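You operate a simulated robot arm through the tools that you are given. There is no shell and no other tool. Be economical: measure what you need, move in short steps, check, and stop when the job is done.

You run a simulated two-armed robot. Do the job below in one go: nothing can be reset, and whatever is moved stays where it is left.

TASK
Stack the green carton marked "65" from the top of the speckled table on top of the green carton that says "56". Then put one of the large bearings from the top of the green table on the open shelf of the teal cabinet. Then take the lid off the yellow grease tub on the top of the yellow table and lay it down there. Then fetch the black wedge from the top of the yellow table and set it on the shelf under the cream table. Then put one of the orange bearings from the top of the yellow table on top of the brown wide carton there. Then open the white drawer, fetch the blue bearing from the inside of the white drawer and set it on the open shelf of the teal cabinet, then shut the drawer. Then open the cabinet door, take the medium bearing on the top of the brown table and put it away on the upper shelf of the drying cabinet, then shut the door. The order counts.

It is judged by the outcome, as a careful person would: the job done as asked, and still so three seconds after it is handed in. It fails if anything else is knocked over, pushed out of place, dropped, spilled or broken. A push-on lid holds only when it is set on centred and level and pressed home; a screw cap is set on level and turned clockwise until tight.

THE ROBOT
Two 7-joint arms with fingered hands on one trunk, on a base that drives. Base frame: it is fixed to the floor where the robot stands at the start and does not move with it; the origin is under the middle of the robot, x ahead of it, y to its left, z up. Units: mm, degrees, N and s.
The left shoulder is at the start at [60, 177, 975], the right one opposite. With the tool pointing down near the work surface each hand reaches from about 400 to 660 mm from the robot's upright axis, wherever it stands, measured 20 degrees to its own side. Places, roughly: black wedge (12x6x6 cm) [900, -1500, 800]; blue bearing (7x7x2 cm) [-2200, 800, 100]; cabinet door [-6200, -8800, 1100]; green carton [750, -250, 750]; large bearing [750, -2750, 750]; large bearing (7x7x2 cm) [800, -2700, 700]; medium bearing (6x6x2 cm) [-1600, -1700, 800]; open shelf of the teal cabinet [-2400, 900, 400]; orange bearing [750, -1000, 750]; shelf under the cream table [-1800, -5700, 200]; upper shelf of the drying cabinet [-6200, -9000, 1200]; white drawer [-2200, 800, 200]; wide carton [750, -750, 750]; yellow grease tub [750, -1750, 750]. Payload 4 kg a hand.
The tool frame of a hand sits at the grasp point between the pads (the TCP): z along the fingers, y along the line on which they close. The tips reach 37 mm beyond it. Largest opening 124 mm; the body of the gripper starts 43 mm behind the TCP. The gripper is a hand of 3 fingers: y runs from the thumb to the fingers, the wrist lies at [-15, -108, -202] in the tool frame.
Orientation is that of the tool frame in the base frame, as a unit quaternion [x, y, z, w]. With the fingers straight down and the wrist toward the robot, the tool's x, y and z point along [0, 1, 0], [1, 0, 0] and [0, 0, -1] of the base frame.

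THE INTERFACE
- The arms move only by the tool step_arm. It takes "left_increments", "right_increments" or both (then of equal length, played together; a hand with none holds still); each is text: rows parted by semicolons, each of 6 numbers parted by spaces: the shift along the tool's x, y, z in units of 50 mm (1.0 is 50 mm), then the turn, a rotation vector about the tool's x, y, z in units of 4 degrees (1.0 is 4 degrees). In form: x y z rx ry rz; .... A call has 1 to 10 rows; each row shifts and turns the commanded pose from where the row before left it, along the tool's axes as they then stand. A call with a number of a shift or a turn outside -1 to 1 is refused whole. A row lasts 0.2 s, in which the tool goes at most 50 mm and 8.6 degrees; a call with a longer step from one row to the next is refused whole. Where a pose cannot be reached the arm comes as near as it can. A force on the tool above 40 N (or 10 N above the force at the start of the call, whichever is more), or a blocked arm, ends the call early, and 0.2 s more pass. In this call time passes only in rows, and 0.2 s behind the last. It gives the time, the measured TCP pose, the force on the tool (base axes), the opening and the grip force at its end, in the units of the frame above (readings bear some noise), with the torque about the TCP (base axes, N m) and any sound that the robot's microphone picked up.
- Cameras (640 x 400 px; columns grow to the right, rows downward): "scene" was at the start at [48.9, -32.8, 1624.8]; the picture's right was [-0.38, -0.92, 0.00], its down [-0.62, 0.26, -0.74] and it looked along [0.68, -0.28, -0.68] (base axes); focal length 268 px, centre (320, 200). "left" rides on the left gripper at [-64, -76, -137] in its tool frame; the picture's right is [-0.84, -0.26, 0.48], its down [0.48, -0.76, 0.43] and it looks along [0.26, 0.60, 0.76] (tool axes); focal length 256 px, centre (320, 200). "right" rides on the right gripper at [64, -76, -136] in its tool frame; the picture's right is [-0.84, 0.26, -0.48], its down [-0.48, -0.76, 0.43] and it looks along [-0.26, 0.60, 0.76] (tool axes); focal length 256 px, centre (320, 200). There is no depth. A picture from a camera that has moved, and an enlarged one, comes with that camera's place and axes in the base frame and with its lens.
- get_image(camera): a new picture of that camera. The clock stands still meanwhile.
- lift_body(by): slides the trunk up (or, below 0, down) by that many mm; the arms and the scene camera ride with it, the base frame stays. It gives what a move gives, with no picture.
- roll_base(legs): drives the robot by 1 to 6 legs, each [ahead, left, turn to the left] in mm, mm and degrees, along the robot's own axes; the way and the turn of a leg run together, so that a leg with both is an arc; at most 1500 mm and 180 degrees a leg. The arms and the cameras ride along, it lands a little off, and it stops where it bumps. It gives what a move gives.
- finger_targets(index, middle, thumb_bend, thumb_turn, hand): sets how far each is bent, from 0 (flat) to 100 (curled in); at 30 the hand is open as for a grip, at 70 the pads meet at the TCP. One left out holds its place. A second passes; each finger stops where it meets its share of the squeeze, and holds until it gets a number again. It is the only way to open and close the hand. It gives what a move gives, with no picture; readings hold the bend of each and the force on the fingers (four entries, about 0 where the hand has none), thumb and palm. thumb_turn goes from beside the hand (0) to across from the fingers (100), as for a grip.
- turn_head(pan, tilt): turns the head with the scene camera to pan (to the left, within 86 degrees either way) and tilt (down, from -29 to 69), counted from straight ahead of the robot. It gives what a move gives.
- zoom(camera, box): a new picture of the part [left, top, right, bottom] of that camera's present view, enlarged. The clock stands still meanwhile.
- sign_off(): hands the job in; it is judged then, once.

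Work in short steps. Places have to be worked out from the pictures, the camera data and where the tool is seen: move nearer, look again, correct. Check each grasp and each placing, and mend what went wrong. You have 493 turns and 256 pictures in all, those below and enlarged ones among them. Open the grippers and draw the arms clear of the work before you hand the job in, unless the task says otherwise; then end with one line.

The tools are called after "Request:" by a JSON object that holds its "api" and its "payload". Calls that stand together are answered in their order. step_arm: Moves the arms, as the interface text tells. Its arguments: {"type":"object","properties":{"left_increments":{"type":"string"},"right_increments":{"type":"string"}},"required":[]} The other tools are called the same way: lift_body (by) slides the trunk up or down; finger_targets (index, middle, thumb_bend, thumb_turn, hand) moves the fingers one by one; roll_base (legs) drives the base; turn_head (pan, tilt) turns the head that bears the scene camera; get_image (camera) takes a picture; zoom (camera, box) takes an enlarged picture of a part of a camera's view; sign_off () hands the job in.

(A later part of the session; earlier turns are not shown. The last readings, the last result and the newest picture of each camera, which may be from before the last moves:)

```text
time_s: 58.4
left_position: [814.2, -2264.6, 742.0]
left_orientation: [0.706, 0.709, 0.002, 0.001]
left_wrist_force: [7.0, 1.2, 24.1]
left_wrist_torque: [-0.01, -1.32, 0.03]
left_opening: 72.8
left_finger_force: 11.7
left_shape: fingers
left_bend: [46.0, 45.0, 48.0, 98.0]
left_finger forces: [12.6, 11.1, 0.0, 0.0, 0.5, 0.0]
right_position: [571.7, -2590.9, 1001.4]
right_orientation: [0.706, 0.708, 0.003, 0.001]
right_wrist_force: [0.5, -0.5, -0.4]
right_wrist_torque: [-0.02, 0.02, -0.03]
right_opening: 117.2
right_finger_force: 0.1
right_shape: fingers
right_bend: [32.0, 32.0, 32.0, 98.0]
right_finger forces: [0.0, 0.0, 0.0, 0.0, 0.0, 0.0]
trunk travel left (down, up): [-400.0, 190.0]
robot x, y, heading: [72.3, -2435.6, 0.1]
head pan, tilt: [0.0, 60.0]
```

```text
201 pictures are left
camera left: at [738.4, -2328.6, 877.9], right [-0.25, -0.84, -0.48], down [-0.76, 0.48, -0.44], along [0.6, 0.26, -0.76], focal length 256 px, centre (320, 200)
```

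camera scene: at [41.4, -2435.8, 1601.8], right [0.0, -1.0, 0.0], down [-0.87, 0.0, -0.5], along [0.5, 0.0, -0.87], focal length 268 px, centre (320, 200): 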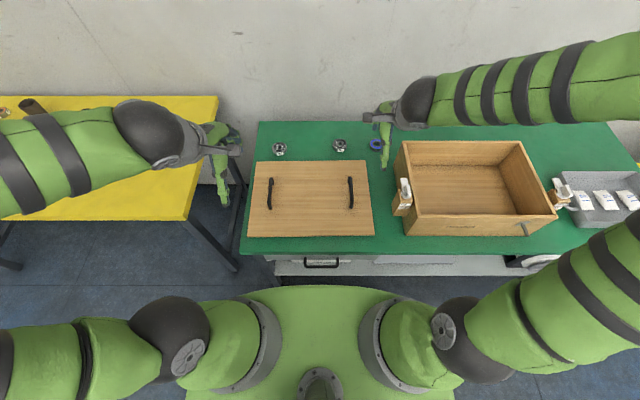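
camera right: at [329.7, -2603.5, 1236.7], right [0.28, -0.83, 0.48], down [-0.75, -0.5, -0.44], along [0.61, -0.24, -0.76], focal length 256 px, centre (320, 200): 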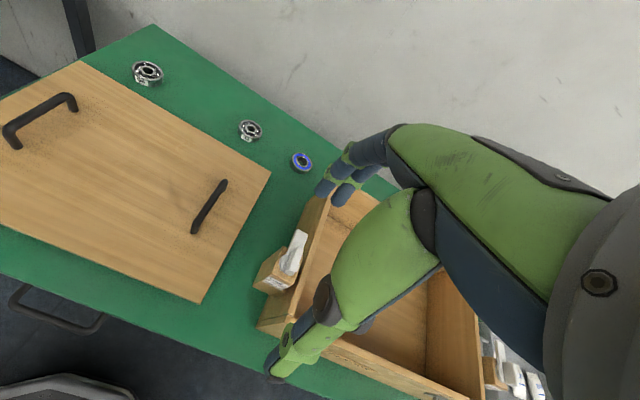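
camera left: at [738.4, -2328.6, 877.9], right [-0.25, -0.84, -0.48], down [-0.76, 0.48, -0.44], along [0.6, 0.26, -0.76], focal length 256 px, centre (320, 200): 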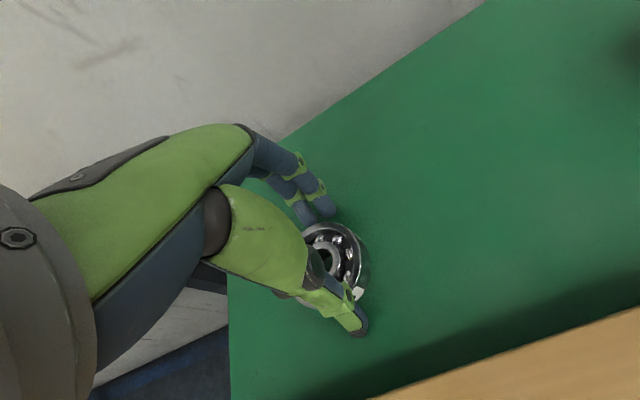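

Fingertips are pressing the table. Raise 5 mm and then close fully.

Request:
{"api": "step_arm", "payload": {"left_increments": "0 0 -0.1 0 0 0"}}

Request:
{"api": "finger_targets", "payload": {"hand": "left", "index": 58, "middle": 58, "thumb_bend": 58}}

Request:
{"api": "get_image", "payload": {"camera": "left"}}

```text
time_s: 58.8
left_position: [812.4, -2263.8, 742.5]
left_orientation: [0.707, 0.708, -0.001, -0.003]
left_wrist_force: [4.1, -0.1, 9.2]
left_wrist_torque: [-0.03, -0.58, -0.01]
left_opening: 72.3
left_finger_force: 4.8
left_shape: fingers
left_bend: [46.0, 46.0, 48.0, 98.0]
left_finger forces: [4.4, 4.8, 0.1, 0.0, 0.0, 0.0]
right_position: [571.7, -2590.2, 999.7]
right_orientation: [0.706, 0.708, 0.003, 0.001]
right_wrist_force: [-0.2, 0.6, 0.6]
right_wrist_torque: [0.0, 0.01, 0.03]
right_opening: 117.2
right_finger_force: 0.0
right_shape: fingers
right_bend: [32.0, 32.0, 32.0, 98.0]
right_finger forces: [0.1, 0.1, 0.0, 0.0, 0.0, 0.0]
trunk travel left (down, up): [-400.0, 190.0]
robot x, y, heading: [70.2, -2432.2, 0.2]
head pan, tilt: [0.0, 60.0]
```

```text
time_s: 59.8
left_position: [814.0, -2264.0, 742.7]
left_orientation: [0.705, 0.709, -0.001, 0.0]
left_wrist_force: [0.9, -0.4, 2.8]
left_wrist_torque: [0.04, -0.22, -0.04]
left_opening: 58.8
left_finger_force: 11.3
left_shape: fingers
left_bend: [53.0, 52.0, 54.0, 97.0]
left_finger forces: [4.6, 8.9, 0.0, 0.0, 9.4, 0.1]
right_position: [571.0, -2589.9, 1000.4]
right_orientation: [0.706, 0.708, 0.001, 0.001]
right_wrist_force: [0.1, 0.3, 0.0]
right_wrist_torque: [-0.03, -0.02, 0.02]
right_opening: 117.4
right_finger_force: 0.1
right_shape: fingers
right_bend: [32.0, 32.0, 32.0, 98.0]
right_finger forces: [0.0, 0.0, 0.0, 0.0, 0.1, 0.0]
trunk travel left (down, up): [-400.0, 190.0]
robot x, y, heading: [68.3, -2436.1, 0.1]
head pan, tilt: [0.0, 60.0]
```

```text
200 pictures are left
camera left: at [738.5, -2328.3, 880.1], right [-0.25, -0.84, -0.48], down [-0.76, 0.48, -0.43], along [0.6, 0.26, -0.76], focal length 256 px, centre (320, 200)
```

left: 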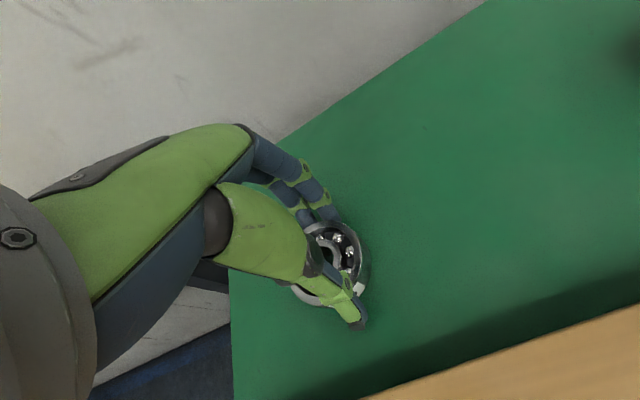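

Gripped at the tips on both sides. A bit more squeeze, then lift slowly 40 mm.

Request:
{"api": "finger_targets", "payload": {"hand": "left", "index": 64, "middle": 64, "thumb_bend": 64}}

Request:
{"api": "step_arm", "payload": {"left_increments": "0 0 -0.2 0 0 0;0 0 -0.3 0 0 0;0 0 -0.4 0 0 0"}}

Request:
{"api": "get_image", "payload": {"camera": "left"}}

```text
time_s: 60.8
left_position: [814.8, -2263.2, 744.3]
left_orientation: [0.706, 0.709, 0.0, 0.001]
left_wrist_force: [2.4, 1.0, 6.0]
left_wrist_torque: [0.14, -0.41, -0.01]
left_opening: 57.1
left_finger_force: 22.7
left_shape: fingers
left_bend: [55.0, 54.0, 56.0, 96.0]
left_finger forces: [9.6, 17.2, 0.1, 0.0, 19.9, 0.1]
right_position: [571.8, -2591.1, 999.9]
right_orientation: [0.707, 0.707, 0.002, 0.002]
right_wrist_force: [0.5, 0.1, 0.4]
right_wrist_torque: [-0.04, 0.0, 0.0]
right_opening: 117.3
right_finger_force: 0.1
right_shape: fingers
right_bend: [32.0, 32.0, 32.0, 98.0]
right_finger forces: [0.1, 0.1, 0.1, 0.0, 0.1, 0.1]
trunk travel left (down, up): [-400.0, 190.0]
robot x, y, heading: [73.5, -2435.0, 0.4]
head pan, tilt: [0.0, 60.0]
```

```text
time_s: 61.6
left_position: [815.3, -2264.0, 788.2]
left_orientation: [0.706, 0.708, 0.001, 0.0]
left_wrist_force: [-0.4, 0.1, -2.1]
left_wrist_torque: [0.0, -0.01, -0.01]
left_opening: 56.9
left_finger_force: 20.4
left_shape: fingers
left_bend: [55.0, 55.0, 56.0, 96.0]
left_finger forces: [9.3, 11.7, 0.1, 0.0, 20.5, 0.1]
right_position: [572.7, -2589.2, 999.9]
right_orientation: [0.706, 0.708, 0.002, 0.001]
right_wrist_force: [-0.1, 0.0, 0.2]
right_wrist_torque: [0.02, 0.01, -0.02]
right_opening: 117.3
right_finger_force: 0.0
right_shape: fingers
right_bend: [32.0, 32.0, 32.0, 98.0]
right_finger forces: [0.0, 0.1, 0.0, 0.0, 0.0, 0.0]
trunk travel left (down, up): [-400.0, 190.0]
robot x, y, heading: [74.1, -2436.2, 0.4]
head pan, tilt: [0.0, 60.0]
```

```text
199 pictures are left
camera left: at [739.4, -2328.6, 924.7], right [-0.25, -0.84, -0.48], down [-0.76, 0.48, -0.43], along [0.6, 0.26, -0.76], focal length 256 px, centre (320, 200)
```

left: 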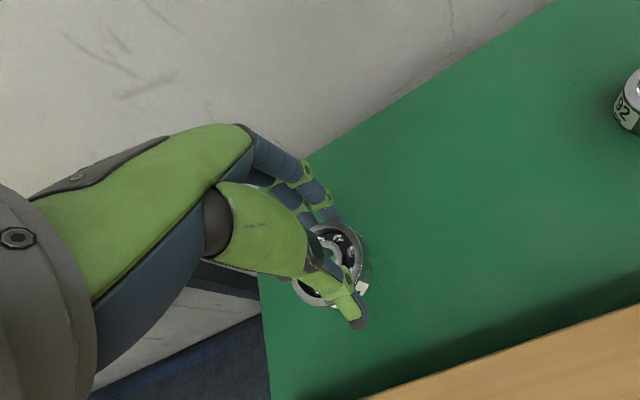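

Bearing is held (weight ~2 N). Raise it and retract the arm before driving.

Request:
{"api": "step_arm", "payload": {"left_increments": "0 0 -0.9 0 0 0;0 0 -0.9 0 0 0;0 0 -0.9 0 0 0;0 -0.9 -0.3 0 0 0;0 -0.9 -0.3 0 0 0;0 -0.9 -0.3 0 0 0;0 -0.9 0 0 0 0;0 -0.9 0 0 0 0;0 -0.9 0 0 0 0;0 -0.9 0 0 0 0"}}

Request:
{"api": "roll_base", "payload": {"legs": [[-500, 0, 0], [0, 1450, 0]]}}

Request:
{"api": "turn_head", "payload": {"pan": 80, "tilt": 20}}

Request:
{"api": "get_image", "payload": {"camera": "scene"}}

Request:
{"api": "get_image", "payload": {"camera": "left"}}

```text
time_s: 63.8
left_position: [497.9, -2262.5, 969.6]
left_orientation: [0.706, 0.708, 0.0, 0.0]
left_wrist_force: [0.1, -0.1, -2.7]
left_wrist_torque: [-0.02, -0.01, 0.02]
left_opening: 56.1
left_finger_force: 20.4
left_shape: fingers
left_bend: [56.0, 55.0, 56.0, 96.0]
left_finger forces: [9.6, 11.6, 0.1, 0.0, 19.9, 0.1]
right_position: [572.1, -2590.8, 1001.3]
right_orientation: [0.707, 0.707, 0.002, 0.002]
right_wrist_force: [-0.4, -0.2, 1.1]
right_wrist_torque: [-0.01, 0.03, 0.0]
right_opening: 117.0
right_finger_force: 0.0
right_shape: fingers
right_bend: [32.0, 32.0, 32.0, 98.0]
right_finger forces: [0.0, 0.0, 0.0, 0.1, 0.1, 0.0]
trunk travel left (down, up): [-400.0, 190.0]
robot x, y, heading: [65.7, -2431.8, 0.4]
head pan, tilt: [0.0, 60.0]
```

```text
time_s: 73.5
left_position: [-25.9, -804.5, 970.5]
left_orientation: [0.7, 0.715, -0.001, 0.0]
left_wrist_force: [0.3, -0.5, -1.5]
left_wrist_torque: [-0.04, -0.04, -0.01]
left_opening: 56.4
left_finger_force: 20.1
left_shape: fingers
left_bend: [56.0, 55.0, 56.0, 96.0]
left_finger forces: [9.5, 11.6, 0.0, 0.0, 19.7, 0.1]
right_position: [55.0, -1129.8, 999.8]
right_orientation: [0.7, 0.714, 0.001, 0.001]
right_wrist_force: [-0.1, 0.0, -1.3]
right_wrist_torque: [0.0, -0.03, 0.02]
right_opening: 117.3
right_finger_force: 0.1
right_shape: fingers
right_bend: [32.0, 32.0, 32.0, 98.0]
right_finger forces: [0.0, 0.1, 0.0, 0.0, 0.1, 0.1]
trunk travel left (down, up): [-400.0, 190.0]
robot x, y, heading: [-451.9, -984.7, 1.2]
head pan, tilt: [0.0, 60.0]
```

```text
time_s: 75.0
left_position: [-25.3, -805.1, 970.3]
left_orientation: [0.699, 0.715, 0.0, 0.0]
left_wrist_force: [-0.9, -0.1, -2.4]
left_wrist_torque: [-0.01, 0.01, -0.03]
left_opening: 56.1
left_finger_force: 20.5
left_shape: fingers
left_bend: [56.0, 55.0, 56.0, 96.0]
left_finger forces: [9.6, 11.5, 0.0, 0.1, 19.7, 0.0]
right_position: [54.1, -1130.6, 1000.1]
right_orientation: [0.7, 0.714, 0.002, 0.001]
right_wrist_force: [0.3, -0.2, -0.8]
right_wrist_torque: [0.05, 0.02, 0.01]
right_opening: 117.6
right_finger_force: 0.1
right_shape: fingers
right_bend: [32.0, 32.0, 32.0, 98.0]
right_finger forces: [0.0, 0.1, 0.0, 0.1, 0.0, 0.0]
trunk travel left (down, up): [-400.0, 190.0]
robot x, y, heading: [-451.4, -983.3, 1.2]
head pan, tilt: [80.0, 20.0]
```

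```text
198 pictures are left
camera scene: at [-464.1, -894.2, 1559.9], right [0.99, -0.15, 0.0], down [-0.05, -0.34, -0.94], along [0.14, 0.93, -0.34], focal length 268 px, centre (320, 200)
```

scene: 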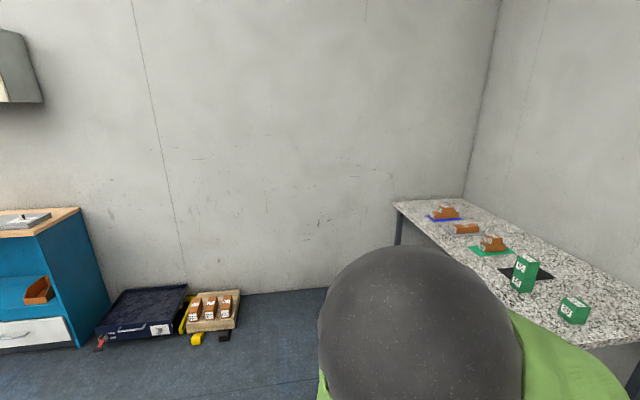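

```text
197 pictures are left
camera left: at [-99.7, -870.6, 1106.7], right [-0.24, -0.84, -0.48], down [-0.77, 0.47, -0.43], along [0.59, 0.27, -0.76], focal length 256 px, centre (320, 200)
```

left: 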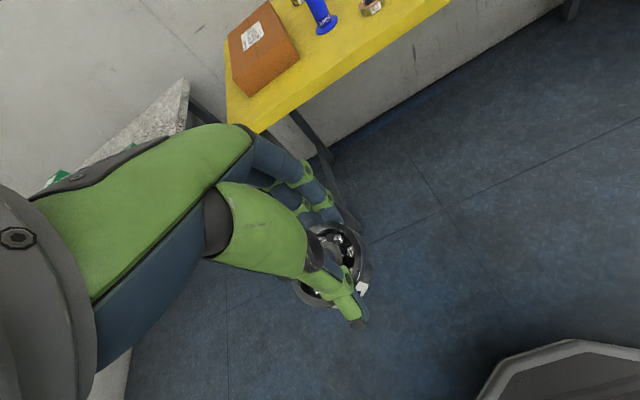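

The teal cabinet stands at the far-left wall facing −y (front corner ≈(-1909,732)). I turn to face +y, after moving forward along y, and look for obstacles.

Request:
{"api": "roll_base", "payload": {"legs": [[0, 500, 0], [0, 0, 89]]}}

Request:
{"api": "turn_head", "payload": {"pan": 45, "tilt": 25}}

Request:
{"api": "get_image", "payload": {"camera": "scene"}}

```text
time_s: 81.8
left_position: [-637.0, -48.8, 970.3]
left_orientation: [-0.006, 1.0, 0.0, -0.001]
left_wrist_force: [-0.3, 0.1, -2.1]
left_wrist_torque: [0.01, -0.02, 0.04]
left_opening: 55.8
left_finger_force: 20.1
left_shape: fingers
left_bend: [56.0, 55.0, 56.0, 96.0]
left_finger forces: [9.4, 11.4, 0.0, 0.0, 19.2, 0.1]
right_position: [-310.1, 27.0, 999.1]
right_orientation: [-0.006, 1.0, 0.001, 0.0]
right_wrist_force: [-0.1, 0.7, -0.5]
right_wrist_torque: [0.03, -0.03, 0.04]
right_opening: 117.4
right_finger_force: 0.1
right_shape: fingers
right_bend: [32.0, 32.0, 32.0, 98.0]
right_finger forces: [0.1, 0.0, 0.0, 0.0, 0.0, 0.0]
trunk travel left (down, up): [-400.0, 190.0]
robot x, y, heading: [-463.5, -477.2, 90.7]
head pan, tilt: [80.0, 20.0]
```

```text
time_s: 82.8
left_position: [-637.9, -48.2, 970.9]
left_orientation: [-0.006, 1.0, 0.0, 0.0]
left_wrist_force: [-1.1, -1.0, -2.1]
left_wrist_torque: [0.0, 0.01, -0.03]
left_opening: 56.1
left_finger_force: 20.3
left_shape: fingers
left_bend: [56.0, 55.0, 56.0, 96.0]
left_finger forces: [9.3, 11.5, 0.0, 0.1, 19.3, 0.0]
right_position: [-311.9, 26.8, 999.2]
right_orientation: [-0.006, 1.0, 0.002, 0.0]
right_wrist_force: [-0.1, 0.1, 0.8]
right_wrist_torque: [0.0, 0.0, -0.01]
right_opening: 117.3
right_finger_force: 0.1
right_shape: fingers
right_bend: [32.0, 32.0, 32.0, 98.0]
right_finger forces: [0.0, 0.0, 0.0, 0.0, 0.0, 0.1]
trunk travel left (down, up): [-400.0, 190.0]
robot x, y, heading: [-461.4, -468.3, 90.7]
head pan, tilt: [45.0, 25.0]
```

```text
196 pictures are left
camera scene: at [-525.7, -441.8, 1551.8], right [0.7, 0.72, 0.0], down [0.3, -0.3, -0.91], along [-0.65, 0.63, -0.42], focal length 268 px, centre (320, 200)
```

scene: 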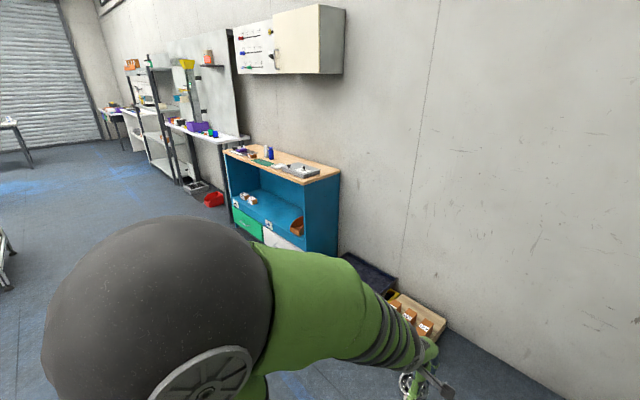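

Way is clear. Drive left to in front of the cabinet.

Request:
{"api": "roll_base", "payload": {"legs": [[0, 950, 0], [0, 900, 0], [350, 0, 0]]}}

Request:
{"api": "turn_head", "payload": {"pan": 0, "tilt": 40}}

Request:
{"api": "get_image", "payload": {"camera": "scene"}}

```text
time_s: 93.9
left_position: [-2468.2, 283.1, 968.9]
left_orientation: [0.0, 1.0, -0.002, 0.0]
left_wrist_force: [-0.7, -0.1, -2.9]
left_wrist_torque: [-0.02, 0.0, 0.01]
left_opening: 55.9
left_finger_force: 20.1
left_shape: fingers
left_bend: [56.0, 55.0, 56.0, 96.0]
left_finger forces: [9.5, 11.5, 0.1, 0.0, 19.2, 0.1]
right_position: [-2140.8, 353.8, 1000.3]
right_orientation: [0.001, 1.0, 0.002, 0.0]
right_wrist_force: [-0.5, -0.1, -0.4]
right_wrist_torque: [-0.01, -0.03, 0.05]
right_opening: 117.0
right_finger_force: 0.0
right_shape: fingers
right_bend: [32.0, 32.0, 32.0, 98.0]
right_finger forces: [0.1, 0.0, 0.0, 0.0, 0.1, 0.0]
trunk travel left (down, up): [-400.0, 190.0]
robot x, y, heading: [-2295.6, -147.1, 90.1]
head pan, tilt: [45.0, 25.0]
```

```text
time_s: 95.0
left_position: [-2467.5, 283.2, 969.9]
left_orientation: [0.0, 1.0, 0.0, 0.0]
left_wrist_force: [-0.4, 0.2, -2.9]
left_wrist_torque: [0.0, -0.01, -0.02]
left_opening: 55.8
left_finger_force: 20.2
left_shape: fingers
left_bend: [56.0, 55.0, 56.0, 96.0]
left_finger forces: [9.4, 11.5, 0.0, 0.0, 19.2, 0.0]
right_position: [-2139.5, 353.7, 999.9]
right_orientation: [0.001, 1.0, 0.002, -0.001]
right_wrist_force: [0.0, -0.6, -0.3]
right_wrist_torque: [-0.04, 0.0, 0.0]
right_opening: 117.3
right_finger_force: 0.0
right_shape: fingers
right_bend: [32.0, 32.0, 32.0, 98.0]
right_finger forces: [0.0, 0.0, 0.0, 0.0, 0.1, 0.1]
trunk travel left (down, up): [-400.0, 190.0]
robot x, y, heading: [-2295.8, -146.0, 90.2]
head pan, tilt: [0.0, 40.0]
```

```text
195 pictures are left
camera scene: at [-2295.5, -93.1, 1528.5], right [1.0, 0.0, 0.0], down [0.0, -0.64, -0.77], along [0.0, 0.77, -0.64], focal length 268 px, centre (320, 200)
```

scene: 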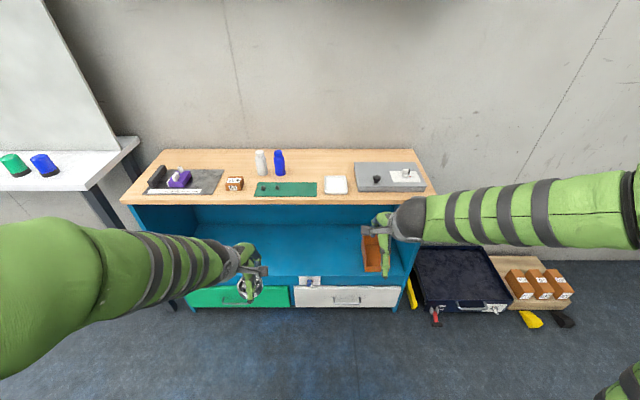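

Cabinet front ≈ y 721, shelf floor z≈290, top underside ≈790. Lower the trunk 320 mm to work at shelf height and look in.

Request:
{"api": "lift_body", "payload": {"by": -320}}

Request:
{"api": "get_image", "payload": {"camera": "scene"}}

```text
time_s: 98.2
left_position: [-2468.2, 280.7, 648.5]
left_orientation: [0.0, 1.0, 0.0, 0.0]
left_wrist_force: [-0.2, 0.4, -3.5]
left_wrist_torque: [0.03, 0.01, -0.02]
left_opening: 55.9
left_finger_force: 20.3
left_shape: fingers
left_bend: [56.0, 55.0, 56.0, 96.0]
left_finger forces: [9.4, 11.6, 0.0, 0.1, 19.2, 0.0]
right_position: [-2139.6, 353.2, 680.9]
right_orientation: [0.001, 1.0, 0.001, 0.0]
right_wrist_force: [-0.2, 0.1, -0.7]
right_wrist_torque: [-0.01, 0.01, 0.02]
right_opening: 117.2
right_finger_force: 0.1
right_shape: fingers
right_bend: [32.0, 32.0, 32.0, 98.0]
right_finger forces: [0.0, 0.0, 0.0, 0.0, 0.1, 0.0]
trunk travel left (down, up): [-80.0, 510.0]
robot x, y, heading: [-2295.3, -146.7, 89.8]
head pan, tilt: [0.0, 40.0]
```

```text
194 pictures are left
camera scene: at [-2295.5, -93.2, 1208.5], right [1.0, 0.0, 0.0], down [0.0, -0.64, -0.77], along [0.0, 0.77, -0.64], focal length 268 px, centre (320, 200)
```

scene: 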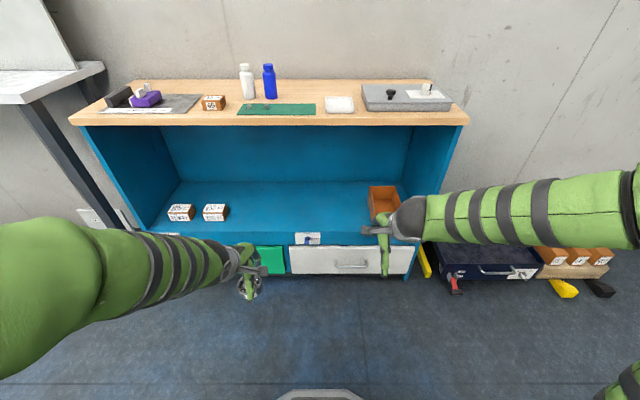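

Shelf front edge ≈ (y 710, z≈355). I'll place the bearing near (-2400, 830). First lower the left hand and pull the right hand in so both clear the cabinet top while approaching.

Request:
{"api": "step_arm", "payload": {"left_increments": "0 0 0.9 0 0 0;0 0 0.9 0 0 0;0 0 0.9 0 0 0;0 0 0.8 0 0 0;0 0 0 0 0 0", "right_increments": "0 -0.9 0 0 0 0;0 -0.9 0 0 0 0;0 -0.9 0 0 0 0;0 -0.9 0 0 0 0;-0.4 -0.3 0 0 0 0"}}

Request:
{"api": "get_image", "payload": {"camera": "scene"}}

```text
time_s: 99.4
left_position: [-2462.8, 312.4, 481.9]
left_orientation: [0.001, 1.0, 0.0, 0.0]
left_wrist_force: [-0.2, 0.6, -2.0]
left_wrist_torque: [0.0, -0.01, 0.01]
left_opening: 55.1
left_finger_force: 19.9
left_shape: fingers
left_bend: [56.0, 55.0, 57.0, 96.0]
left_finger forces: [9.5, 11.5, 0.1, 0.1, 19.2, 0.0]
left hand out of reach, approached as far as the arm can: row 1, 2, 3
right_position: [-2140.2, 213.0, 731.2]
right_orientation: [0.001, 1.0, 0.0, 0.0]
right_wrist_force: [-0.3, 0.4, 0.5]
right_wrist_torque: [-0.02, 0.0, 0.0]
right_opening: 117.6
right_finger_force: 0.1
right_shape: fingers
right_bend: [32.0, 32.0, 32.0, 98.0]
right_finger forces: [0.0, 0.1, 0.0, 0.0, 0.0, 0.0]
right hand out of reach, approached as far as the arm can: row 3, 4, 5
trunk travel left (down, up): [-80.0, 510.0]
robot x, y, heading: [-2295.0, -146.5, 90.0]
head pan, tilt: [0.0, 40.0]
```

```text
193 pictures are left
camera scene: at [-2295.6, -92.9, 1208.5], right [1.0, 0.0, 0.0], down [0.0, -0.64, -0.77], along [0.0, 0.77, -0.64], focal length 268 px, centre (320, 200)
```

scene: 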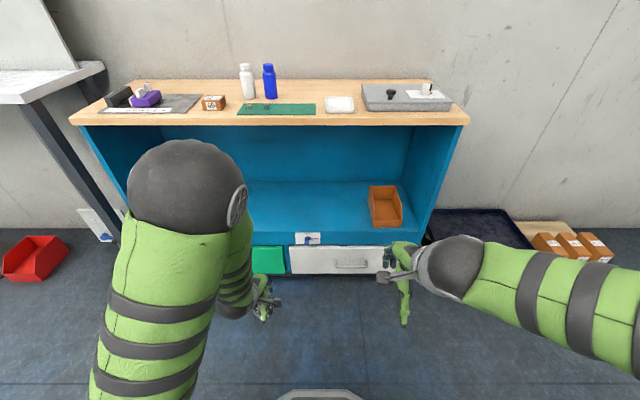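

Left hand now at z 482. Drive ahead 300 mm and re-look.

Request:
{"api": "roll_base", "payload": {"legs": [[300, 0, 0]]}}

Request:
{"api": "get_image", "payload": {"camera": "scene"}}

Request:
{"api": "get_image", "payload": {"camera": "left"}}

```text
time_s: 101.5
left_position: [-2462.7, 610.5, 483.6]
left_orientation: [-0.001, 1.0, 0.0, -0.001]
left_wrist_force: [-0.5, -0.3, -2.2]
left_wrist_torque: [0.0, -0.01, 0.03]
left_opening: 55.5
left_finger_force: 19.9
left_shape: fingers
left_bend: [56.0, 55.0, 57.0, 96.0]
left_finger forces: [9.4, 11.4, 0.1, 0.0, 19.0, 0.0]
right_position: [-2140.1, 511.8, 731.0]
right_orientation: [-0.001, 1.0, 0.001, 0.0]
right_wrist_force: [-0.4, -1.0, -0.3]
right_wrist_torque: [0.02, -0.01, 0.02]
right_opening: 117.3
right_finger_force: 0.1
right_shape: fingers
right_bend: [32.0, 32.0, 32.0, 98.0]
right_finger forces: [0.0, 0.0, 0.0, 0.0, 0.0, 0.1]
trunk travel left (down, up): [-80.0, 510.0]
robot x, y, heading: [-2298.0, 152.5, 90.2]
head pan, tilt: [0.0, 40.0]
```

```text
192 pictures are left
camera scene: at [-2295.6, 204.9, 1208.5], right [1.0, 0.0, 0.0], down [0.0, -0.64, -0.77], along [0.0, 0.77, -0.64], focal length 268 px, centre (320, 200)
```

scene: 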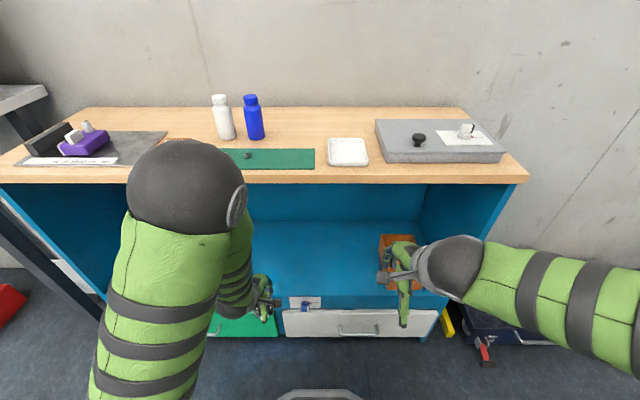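

```text
191 pictures are left
camera left: at [-2399.5, 533.6, 619.8], right [0.84, -0.26, -0.48], down [-0.48, -0.76, -0.43], along [-0.26, 0.6, -0.76], focal length 256 px, centre (320, 200)
```

left: 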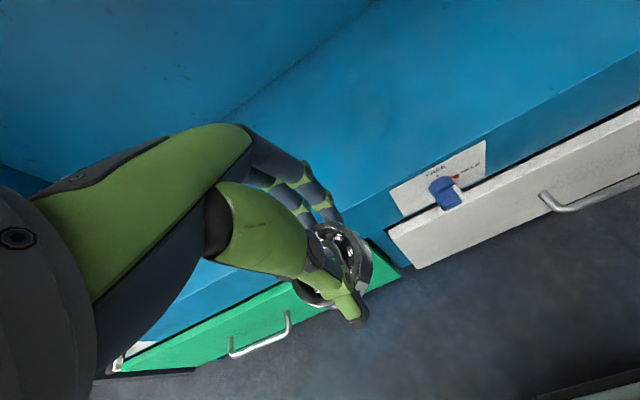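

There is a card with a blue catch above the white drawer; zoom to understand it.

Request:
{"api": "zoom", "payload": {"camera": "left", "box": [370, 120, 530, 260]}}

Request:
{"api": "zoom", "payload": {"camera": "scene", "box": [270, 270, 440, 350]}}

```text
2.86 times, centred on (450, 190) of left
camera zoom: at [-2399.5, 533.6, 619.8], right [0.84, -0.26, -0.48], down [-0.48, -0.76, -0.43], along [-0.26, 0.6, -0.76], focal length 731 px, centre (-51, 229)
```

zoom: 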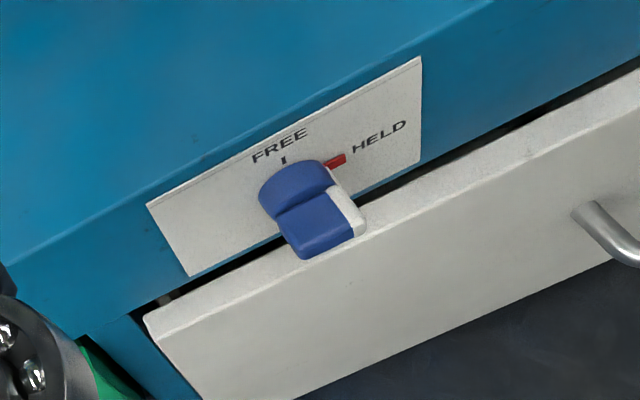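

```text
3.76 times, centred on (355, 310) of scene
camera zoom: at [-2295.6, 204.9, 1208.5], right [1.0, 0.0, 0.0], down [0.0, -0.64, -0.77], along [0.0, 0.77, -0.64], focal length 1010 px, centre (188, -214)
```

zoom: 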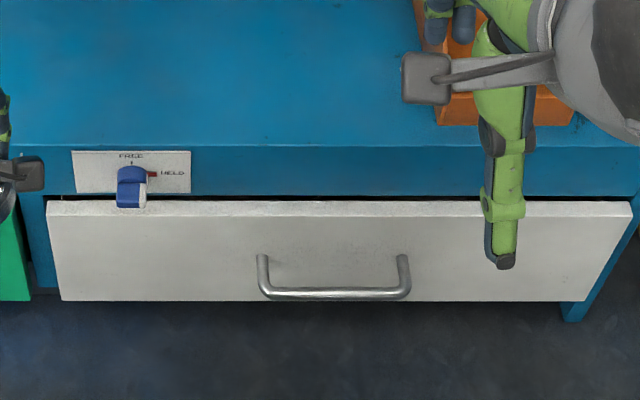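

It's a rotary catch, now at HELD; it will need turning to FREE later. First place the bearing: reach into the shelf at z≈480.

Request:
{"api": "step_arm", "payload": {"left_increments": "-0.3 0.8 0 0 0 0;-0.3 0.8 0 0 0 0;-0.3 0.8 0 0 0 0;-0.2 0.8 0 0 0 0;0 0.8 0 0 0 0"}}

Request:
{"api": "get_image", "payload": {"camera": "left"}}

Request:
{"api": "get_image", "payload": {"camera": "scene"}}

```text
time_s: 102.7
left_position: [-2410.6, 812.0, 484.5]
left_orientation: [-0.001, 1.0, -0.001, 0.0]
left_wrist_force: [-0.5, 0.7, -2.5]
left_wrist_torque: [0.0, 0.0, -0.03]
left_opening: 55.2
left_finger_force: 20.0
left_shape: fingers
left_bend: [56.0, 55.0, 57.0, 96.0]
left_finger forces: [9.5, 11.6, 0.0, 0.0, 19.1, 0.1]
right_position: [-2140.7, 511.1, 731.0]
right_orientation: [0.0, 1.0, 0.001, 0.0]
right_wrist_force: [-0.6, -0.1, 0.1]
right_wrist_torque: [0.01, 0.01, 0.01]
right_opening: 117.3
right_finger_force: 0.1
right_shape: fingers
right_bend: [32.0, 32.0, 32.0, 98.0]
right_finger forces: [0.0, 0.0, 0.1, 0.0, 0.0, 0.0]
trunk travel left (down, up): [-80.0, 510.0]
robot x, y, heading: [-2297.7, 153.1, 90.0]
head pan, tilt: [0.0, 40.0]
```

```text
188 pictures are left
camera left: at [-2346.1, 735.3, 620.3], right [0.84, -0.26, -0.48], down [-0.48, -0.76, -0.43], along [-0.26, 0.6, -0.76], focal length 256 px, centre (320, 200)
```

left: 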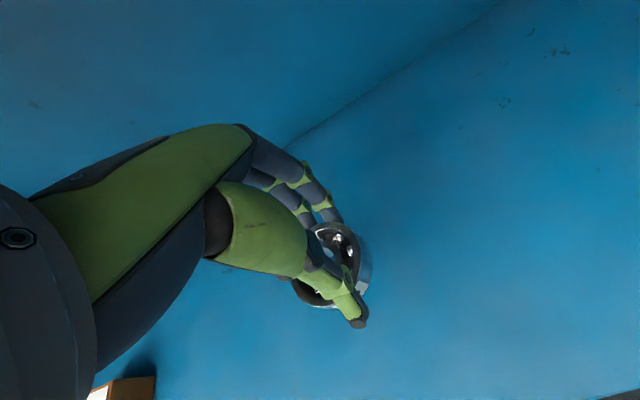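

```text
187 pictures are left
camera scene: at [-2295.6, 204.9, 1208.5], right [1.0, 0.0, 0.0], down [0.0, -0.64, -0.77], along [0.0, 0.77, -0.64], focal length 268 px, centre (320, 200)
```

scene: 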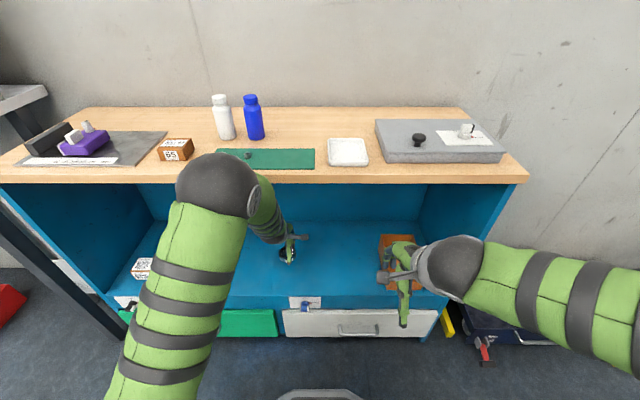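

Inside the shelf, clear below. Lower until contact.

Request:
{"api": "step_arm", "payload": {"left_increments": "0 0 0.6 0 0 0;0 0 0.6 0 0 0;0 0 0.3 0 0 0;0 0 0.12 0 0 0;0 0 0.12 0 0 0;0 0 0.12 0 0 0;0 0 0.12 0 0 0;0 0 0.12 0 0 0"}}

Request:
{"api": "get_image", "payload": {"camera": "left"}}

```text
time_s: 103.5
left_position: [-2407.4, 816.9, 418.5]
left_orientation: [-0.001, 1.0, 0.01, 0.002]
left_wrist_force: [-1.0, -5.1, 24.2]
left_wrist_torque: [-0.31, -0.01, -0.02]
left_opening: 55.7
left_finger_force: 27.8
left_shape: fingers
left_bend: [57.0, 56.0, 55.0, 96.0]
left_finger forces: [8.9, 15.7, 0.1, 0.0, 31.5, 0.0]
right_position: [-2140.4, 511.6, 731.8]
right_orientation: [-0.001, 1.0, 0.0, 0.0]
right_wrist_force: [0.2, 0.8, -0.1]
right_wrist_torque: [0.01, 0.02, 0.0]
right_opening: 117.3
right_finger_force: 0.1
right_shape: fingers
right_bend: [32.0, 32.0, 32.0, 98.0]
right_finger forces: [0.1, 0.0, 0.0, 0.0, 0.1, 0.0]
trunk travel left (down, up): [-80.0, 510.0]
robot x, y, heading: [-2297.3, 148.8, 90.2]
head pan, tilt: [0.0, 40.0]
stopped in row 4 (left hand): the force on the tool passed its limit at 49 N (the readings are from after the stop); the commanded pose is now the measured one
```

```text
186 pictures are left
camera left: at [-2344.2, 737.3, 553.7], right [0.84, -0.25, -0.48], down [-0.48, -0.75, -0.45], along [-0.25, 0.61, -0.75], focal length 256 px, centre (320, 200)
```

left: 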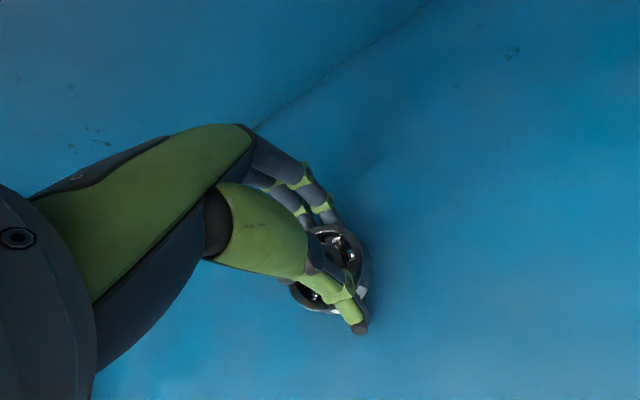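

Contact at TCP z≈418. Ease up 3 mm, then open.

Request:
{"api": "step_arm", "payload": {"left_increments": "0 0 -0.06 0 0 0"}}

Request:
{"api": "finger_targets", "payload": {"hand": "left", "index": 46, "middle": 46, "thumb_bend": 46}}

Request:
{"api": "get_image", "payload": {"camera": "left"}}

```text
time_s: 103.9
left_position: [-2407.2, 815.1, 419.0]
left_orientation: [-0.001, 1.0, 0.008, 0.001]
left_wrist_force: [0.9, -0.5, 17.1]
left_wrist_torque: [0.0, 0.01, -0.04]
left_opening: 55.4
left_finger_force: 26.8
left_shape: fingers
left_bend: [57.0, 56.0, 56.0, 96.0]
left_finger forces: [10.0, 16.4, 0.0, 0.0, 26.4, 0.0]
right_position: [-2139.7, 510.8, 733.1]
right_orientation: [0.0, 1.0, 0.0, 0.0]
right_wrist_force: [-0.5, 0.1, -1.3]
right_wrist_torque: [0.02, -0.01, -0.02]
right_opening: 117.2
right_finger_force: 0.0
right_shape: fingers
right_bend: [32.0, 32.0, 32.0, 98.0]
right_finger forces: [0.0, 0.1, 0.0, 0.0, 0.0, 0.0]
trunk travel left (down, up): [-80.0, 510.0]
robot x, y, heading: [-2299.4, 149.8, 90.0]
head pan, tilt: [0.0, 40.0]
```

```text
time_s: 104.9
left_position: [-2408.5, 814.8, 416.5]
left_orientation: [-0.001, 1.0, 0.006, 0.001]
left_wrist_force: [-0.2, -0.3, -0.7]
left_wrist_torque: [0.03, 0.04, 0.01]
left_opening: 74.2
left_finger_force: 0.0
left_shape: fingers
left_bend: [46.0, 46.0, 46.0, 97.0]
left_finger forces: [0.1, 0.1, 0.0, 0.0, 0.2, 0.0]
right_position: [-2140.8, 511.0, 731.1]
right_orientation: [-0.001, 1.0, 0.0, 0.0]
right_wrist_force: [-0.4, 0.1, 0.2]
right_wrist_torque: [0.0, 0.0, 0.01]
right_opening: 117.4
right_finger_force: 0.1
right_shape: fingers
right_bend: [32.0, 32.0, 32.0, 98.0]
right_finger forces: [0.1, 0.0, 0.1, 0.0, 0.1, 0.0]
trunk travel left (down, up): [-80.0, 510.0]
robot x, y, heading: [-2296.1, 154.1, 90.0]
head pan, tilt: [0.0, 40.0]
```

```text
185 pictures are left
camera left: at [-2344.9, 736.9, 552.9], right [0.84, -0.25, -0.48], down [-0.48, -0.76, -0.44], along [-0.25, 0.61, -0.75], focal length 256 px, centre (320, 200)
```

left: 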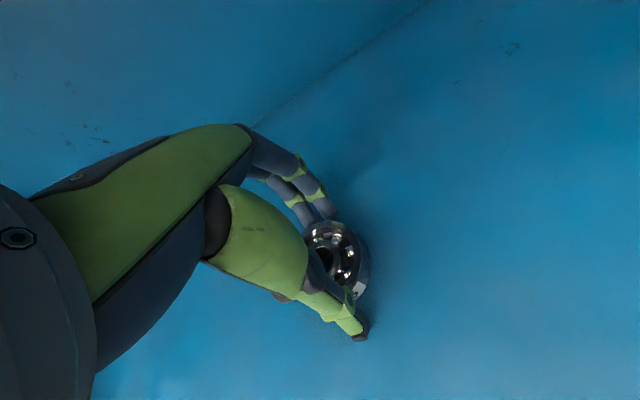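

Released. Open further, lift, and withdraw from the shelf.

Request:
{"api": "finger_targets", "payload": {"hand": "left", "index": 36, "middle": 36, "thumb_bend": 36}}

Request:
{"api": "step_arm", "payload": {"left_increments": "0 0 -0.3 0 0 0;0 0 -0.7 0 0 0;0 0 -0.6 0 0 0;0 -0.9 0 0 0 0;0 -0.9 0 0 0 0;0 -0.9 0 0 0 0;0 -0.9 0 0 0 0;0 -0.9 0 0 0 0"}}

Request:
{"api": "roll_base", "payload": {"legs": [[-500, 0, 0]]}}

Request:
{"api": "lift_body", "payload": {"by": 420}}

Request:
{"api": "get_image", "payload": {"camera": "scene"}}

```text
time_s: 105.9
left_position: [-2408.0, 815.5, 418.0]
left_orientation: [-0.001, 1.0, 0.006, 0.001]
left_wrist_force: [-0.4, -1.0, 0.0]
left_wrist_torque: [0.0, -0.01, 0.02]
left_opening: 105.5
left_finger_force: 0.0
left_shape: fingers
left_bend: [36.0, 36.0, 36.0, 97.0]
left_finger forces: [0.0, 0.1, 0.0, 0.0, 0.1, 0.0]
right_position: [-2140.6, 512.6, 731.6]
right_orientation: [-0.001, 1.0, 0.001, 0.0]
right_wrist_force: [-0.4, -0.7, -0.5]
right_wrist_torque: [0.0, 0.0, 0.01]
right_opening: 117.3
right_finger_force: 0.0
right_shape: fingers
right_bend: [32.0, 32.0, 32.0, 98.0]
right_finger forces: [0.0, 0.0, 0.0, 0.0, 0.0, 0.0]
trunk travel left (down, up): [-80.0, 510.0]
robot x, y, heading: [-2298.6, 149.3, 90.1]
head pan, tilt: [0.0, 40.0]
```

```text
time_s: 107.7
left_position: [-2406.4, 593.1, 494.2]
left_orientation: [-0.001, 1.0, 0.005, 0.001]
left_wrist_force: [-0.5, -1.1, -0.1]
left_wrist_torque: [0.01, 0.01, 0.0]
left_opening: 105.4
left_finger_force: 0.1
left_shape: fingers
left_bend: [36.0, 36.0, 36.0, 97.0]
left_finger forces: [0.0, 0.0, 0.0, 0.0, 0.1, 0.0]
left hand out of reach, approached as far as the arm can: row 8
right_position: [-2141.0, 513.0, 731.2]
right_orientation: [0.0, 1.0, 0.0, 0.0]
right_wrist_force: [0.2, -0.7, -0.2]
right_wrist_torque: [0.01, 0.0, 0.05]
right_opening: 117.4
right_finger_force: 0.1
right_shape: fingers
right_bend: [32.0, 32.0, 32.0, 98.0]
right_finger forces: [0.0, 0.0, 0.0, 0.0, 0.0, 0.0]
trunk travel left (down, up): [-80.0, 510.0]
robot x, y, heading: [-2296.3, 149.8, 89.9]
head pan, tilt: [0.0, 40.0]
```

```text
time_s: 110.6
left_position: [-2406.4, 96.9, 494.7]
left_orientation: [0.0, 1.0, 0.005, 0.001]
left_wrist_force: [0.7, -0.1, 0.2]
left_wrist_torque: [0.01, -0.02, -0.01]
left_opening: 105.2
left_finger_force: 0.1
left_shape: fingers
left_bend: [36.0, 36.0, 36.0, 97.0]
left_finger forces: [0.1, 0.0, 0.0, 0.0, 0.0, 0.0]
right_position: [-2138.5, 13.5, 731.4]
right_orientation: [0.001, 1.0, 0.0, 0.0]
right_wrist_force: [0.3, 0.2, -0.9]
right_wrist_torque: [-0.02, 0.0, 0.0]
right_opening: 117.4
right_finger_force: 0.0
right_shape: fingers
right_bend: [32.0, 32.0, 32.0, 98.0]
right_finger forces: [0.0, 0.1, 0.0, 0.1, 0.0, 0.1]
trunk travel left (down, up): [-80.0, 510.0]
robot x, y, heading: [-2300.8, -349.2, 90.0]
head pan, tilt: [0.0, 40.0]
```

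```text
refused: 420 is not a number from -400 to 400
```

```text
184 pictures are left
camera scene: at [-2295.1, -292.2, 1208.5], right [1.0, 0.0, 0.0], down [0.0, -0.64, -0.77], along [0.0, 0.77, -0.64], focal length 268 px, centre (320, 200)
```

scene: 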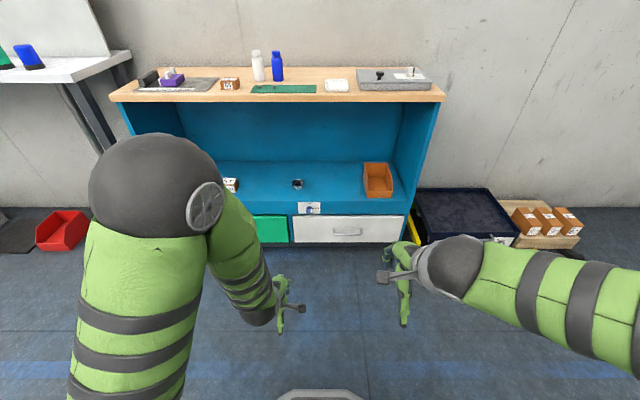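

The bearing sits on the shelf. Raise trunk, turn to face +x and drive back to the yellow table's grease tub.

Request:
{"api": "lift_body", "payload": {"by": 400}}

Request:
{"api": "roll_base", "payload": {"legs": [[0, 0, -90], [1000, 0, 0], [900, 0, 0], [0, -1280, 0]]}}

Request:
{"api": "turn_head", "payload": {"pan": 0, "tilt": 35}}

Request:
{"api": "get_image", "payload": {"camera": "scene"}}

```text
time_s: 114.5
left_position: [-2405.5, 98.8, 894.1]
left_orientation: [0.0, 1.0, 0.005, 0.0]
left_wrist_force: [-0.6, -0.5, -0.4]
left_wrist_torque: [-0.01, -0.02, -0.01]
left_opening: 105.3
left_finger_force: 0.1
left_shape: fingers
left_bend: [36.0, 36.0, 36.0, 97.0]
left_finger forces: [0.0, 0.0, 0.1, 0.0, 0.0, 0.0]
right_position: [-2139.2, 14.7, 1131.6]
right_orientation: [0.0, 1.0, 0.0, -0.001]
right_wrist_force: [-0.1, -0.3, 0.7]
right_wrist_torque: [-0.01, 0.0, -0.01]
right_opening: 117.4
right_finger_force: 0.1
right_shape: fingers
right_bend: [32.0, 32.0, 32.0, 98.0]
right_finger forces: [0.1, 0.0, 0.1, 0.0, 0.0, 0.1]
trunk travel left (down, up): [-480.0, 110.0]
robot x, y, heading: [-2295.8, -343.9, 90.1]
head pan, tilt: [0.0, 40.0]
```

```text
time_s: 133.8
left_position: [89.0, -1431.1, 894.1]
left_orientation: [0.69, 0.723, 0.004, 0.005]
left_wrist_force: [0.1, -0.1, -1.3]
left_wrist_torque: [-0.03, 0.01, 0.0]
left_opening: 105.5
left_finger_force: 0.1
left_shape: fingers
left_bend: [36.0, 36.0, 36.0, 97.0]
left_finger forces: [0.0, 0.1, 0.0, 0.0, 0.1, 0.0]
right_position: [19.3, -1700.4, 1130.7]
right_orientation: [0.691, 0.723, 0.001, 0.001]
right_wrist_force: [0.4, -0.5, 0.2]
right_wrist_torque: [0.02, -0.01, 0.02]
right_opening: 117.4
right_finger_force: 0.1
right_shape: fingers
right_bend: [32.0, 32.0, 32.0, 98.0]
right_finger forces: [0.1, 0.0, 0.1, 0.0, 0.1, 0.0]
trunk travel left (down, up): [-480.0, 110.0]
robot x, y, heading: [-349.5, -1557.0, 2.6]
head pan, tilt: [0.0, 40.0]
```

```text
time_s: 134.4
left_position: [89.6, -1429.7, 893.8]
left_orientation: [0.691, 0.723, 0.003, 0.004]
left_wrist_force: [1.2, 0.1, 0.3]
left_wrist_torque: [0.01, 0.01, 0.03]
left_opening: 105.3
left_finger_force: 0.1
left_shape: fingers
left_bend: [36.0, 36.0, 36.0, 97.0]
left_finger forces: [0.0, 0.0, 0.0, 0.1, 0.0, 0.0]
right_position: [16.9, -1699.8, 1131.6]
right_orientation: [0.691, 0.723, -0.001, 0.0]
right_wrist_force: [0.3, -0.3, 0.0]
right_wrist_torque: [0.0, -0.02, -0.02]
right_opening: 117.5
right_finger_force: 0.1
right_shape: fingers
right_bend: [32.0, 32.0, 32.0, 98.0]
right_finger forces: [0.0, 0.1, 0.1, 0.1, 0.0, 0.0]
trunk travel left (down, up): [-480.0, 110.0]
robot x, y, heading: [-349.2, -1560.3, 2.6]
head pan, tilt: [0.0, 35.0]
```

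```text
183 pictures are left
camera scene: at [-290.1, -1558.3, 1616.0], right [0.05, -1.0, 0.0], down [-0.57, -0.03, -0.82], along [0.82, 0.04, -0.57], focal length 268 px, centre (320, 200)
```

scene: 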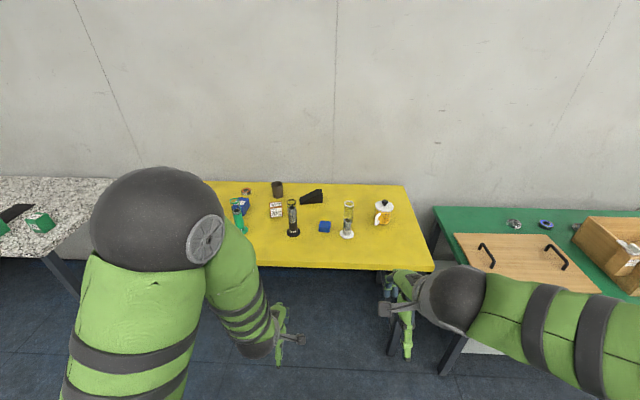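

Request:
{"api": "zoom", "payload": {"camera": "scene", "box": [210, 160, 440, 290]}}

```text
2.78 times, centred on (325, 225) of scene
camera zoom: at [-290.1, -1558.3, 1616.0], right [0.05, -1.0, 0.0], down [-0.57, -0.03, -0.82], along [0.82, 0.04, -0.57], focal length 746 px, centre (306, 130)
```

zoom: 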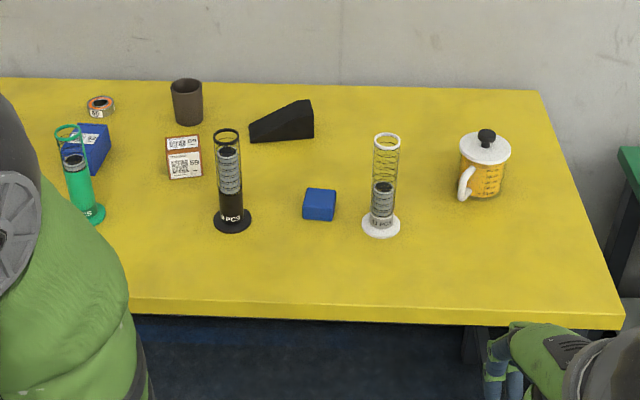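

The tub (white lid with black knob) is at the right end, ≈(718,-1819). Raise the left hand, then come closer with the tub to the right-front.

Request:
{"api": "step_arm", "payload": {"left_increments": "0 0 -0.9 0 0 0;0 0 -0.9 0 0 0;0 0 -0.9 0 0 0;0 0 -0.9 0 0 0;0 0 -0.9 0 0 0"}}

Request:
{"api": "roll_base", "payload": {"legs": [[0, -115, -2.6], [330, 0, 0]]}}

Request:
{"api": "turn_head", "payload": {"pan": -10, "tilt": 50}}

Request:
{"api": "get_image", "payload": {"camera": "scene"}}

Request:
{"api": "get_image", "payload": {"camera": "right"}}

```text
time_s: 135.6
left_position: [83.5, -1430.3, 1119.9]
left_orientation: [0.691, 0.723, 0.003, 0.005]
left_wrist_force: [-0.3, -0.2, -0.8]
left_wrist_torque: [0.0, -0.01, -0.04]
left_opening: 105.1
left_finger_force: 0.0
left_shape: fingers
left_bend: [36.0, 36.0, 36.0, 98.0]
left_finger forces: [0.1, 0.0, 0.1, 0.0, 0.0, 0.0]
right_position: [16.9, -1701.3, 1132.1]
right_orientation: [0.691, 0.723, 0.0, 0.001]
right_wrist_force: [-0.4, -0.4, 0.2]
right_wrist_torque: [0.0, 0.0, 0.01]
right_opening: 117.6
right_finger_force: 0.1
right_shape: fingers
right_bend: [32.0, 32.0, 32.0, 98.0]
right_finger forces: [0.0, 0.0, 0.1, 0.0, 0.1, 0.1]
trunk travel left (down, up): [-480.0, 110.0]
robot x, y, heading: [-348.0, -1560.6, 2.7]
head pan, tilt: [0.0, 35.0]
```

```text
time_s: 138.6
left_position: [418.2, -1572.2, 1119.7]
left_orientation: [0.709, 0.705, 0.003, 0.004]
left_wrist_force: [-0.6, 0.3, -0.8]
left_wrist_torque: [-0.01, -0.01, 0.02]
left_opening: 105.5
left_finger_force: 0.0
left_shape: fingers
left_bend: [36.0, 36.0, 36.0, 98.0]
left_finger forces: [0.0, 0.1, 0.1, 0.0, 0.1, 0.1]
right_position: [338.5, -1837.5, 1131.3]
right_orientation: [0.71, 0.705, 0.0, 0.001]
right_wrist_force: [0.3, 1.2, -0.1]
right_wrist_torque: [0.0, 0.01, 0.02]
right_opening: 117.6
right_finger_force: 0.1
right_shape: fingers
right_bend: [32.0, 32.0, 32.0, 98.0]
right_finger forces: [0.1, 0.0, 0.1, 0.0, 0.1, 0.0]
trunk travel left (down, up): [-480.0, 110.0]
robot x, y, heading: [-26.1, -1676.7, -0.6]
head pan, tilt: [0.0, 35.0]
```

```text
time_s: 139.4
left_position: [416.9, -1571.6, 1118.8]
left_orientation: [0.708, 0.706, 0.003, 0.004]
left_wrist_force: [0.2, 0.7, 0.1]
left_wrist_torque: [-0.05, 0.0, 0.03]
left_opening: 105.5
left_finger_force: 0.1
left_shape: fingers
left_bend: [36.0, 36.0, 36.0, 98.0]
left_finger forces: [0.0, 0.0, 0.0, 0.0, 0.1, 0.0]
right_position: [338.0, -1837.0, 1131.7]
right_orientation: [0.71, 0.704, -0.001, -0.001]
right_wrist_force: [0.8, 0.3, 1.3]
right_wrist_torque: [0.01, 0.01, 0.01]
right_opening: 117.2
right_finger_force: 0.0
right_shape: fingers
right_bend: [32.0, 32.0, 32.0, 98.0]
right_finger forces: [0.0, 0.0, 0.0, 0.1, 0.0, 0.0]
trunk travel left (down, up): [-480.0, 110.0]
robot x, y, heading: [-23.2, -1677.7, -0.4]
head pan, tilt: [-10.0, 50.0]
```

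```text
181 pictures are left
camera scene: at [25.2, -1692.6, 1594.4], right [-0.18, -0.98, 0.0], down [-0.75, 0.14, -0.64], along [0.63, -0.12, -0.77], focal length 268 px, centre (320, 200)
```

scene: 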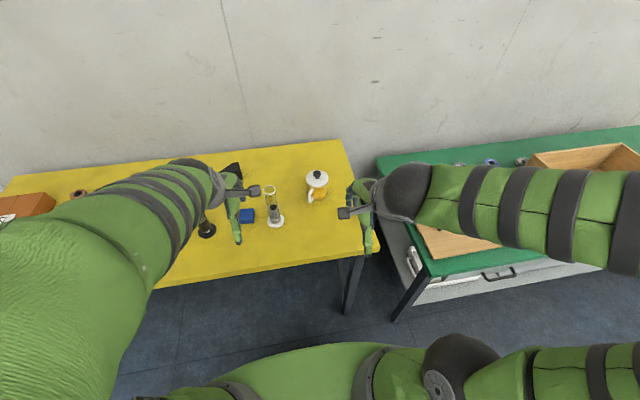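

```text
180 pictures are left
camera right: at [260.8, -1772.8, 1268.3], right [0.25, -0.84, 0.48], down [-0.76, -0.48, -0.44], along [0.6, -0.26, -0.76], focal length 256 px, centre (320, 200)
```

right: 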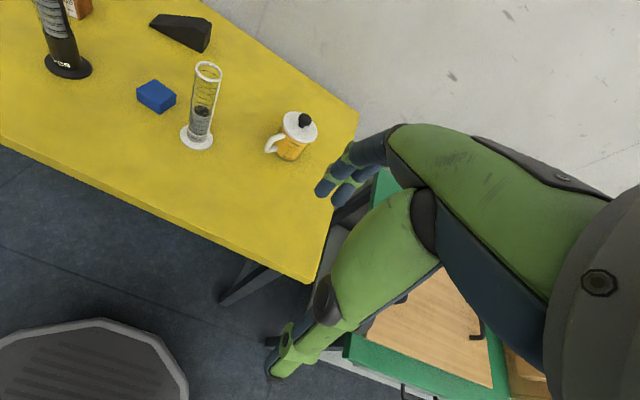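

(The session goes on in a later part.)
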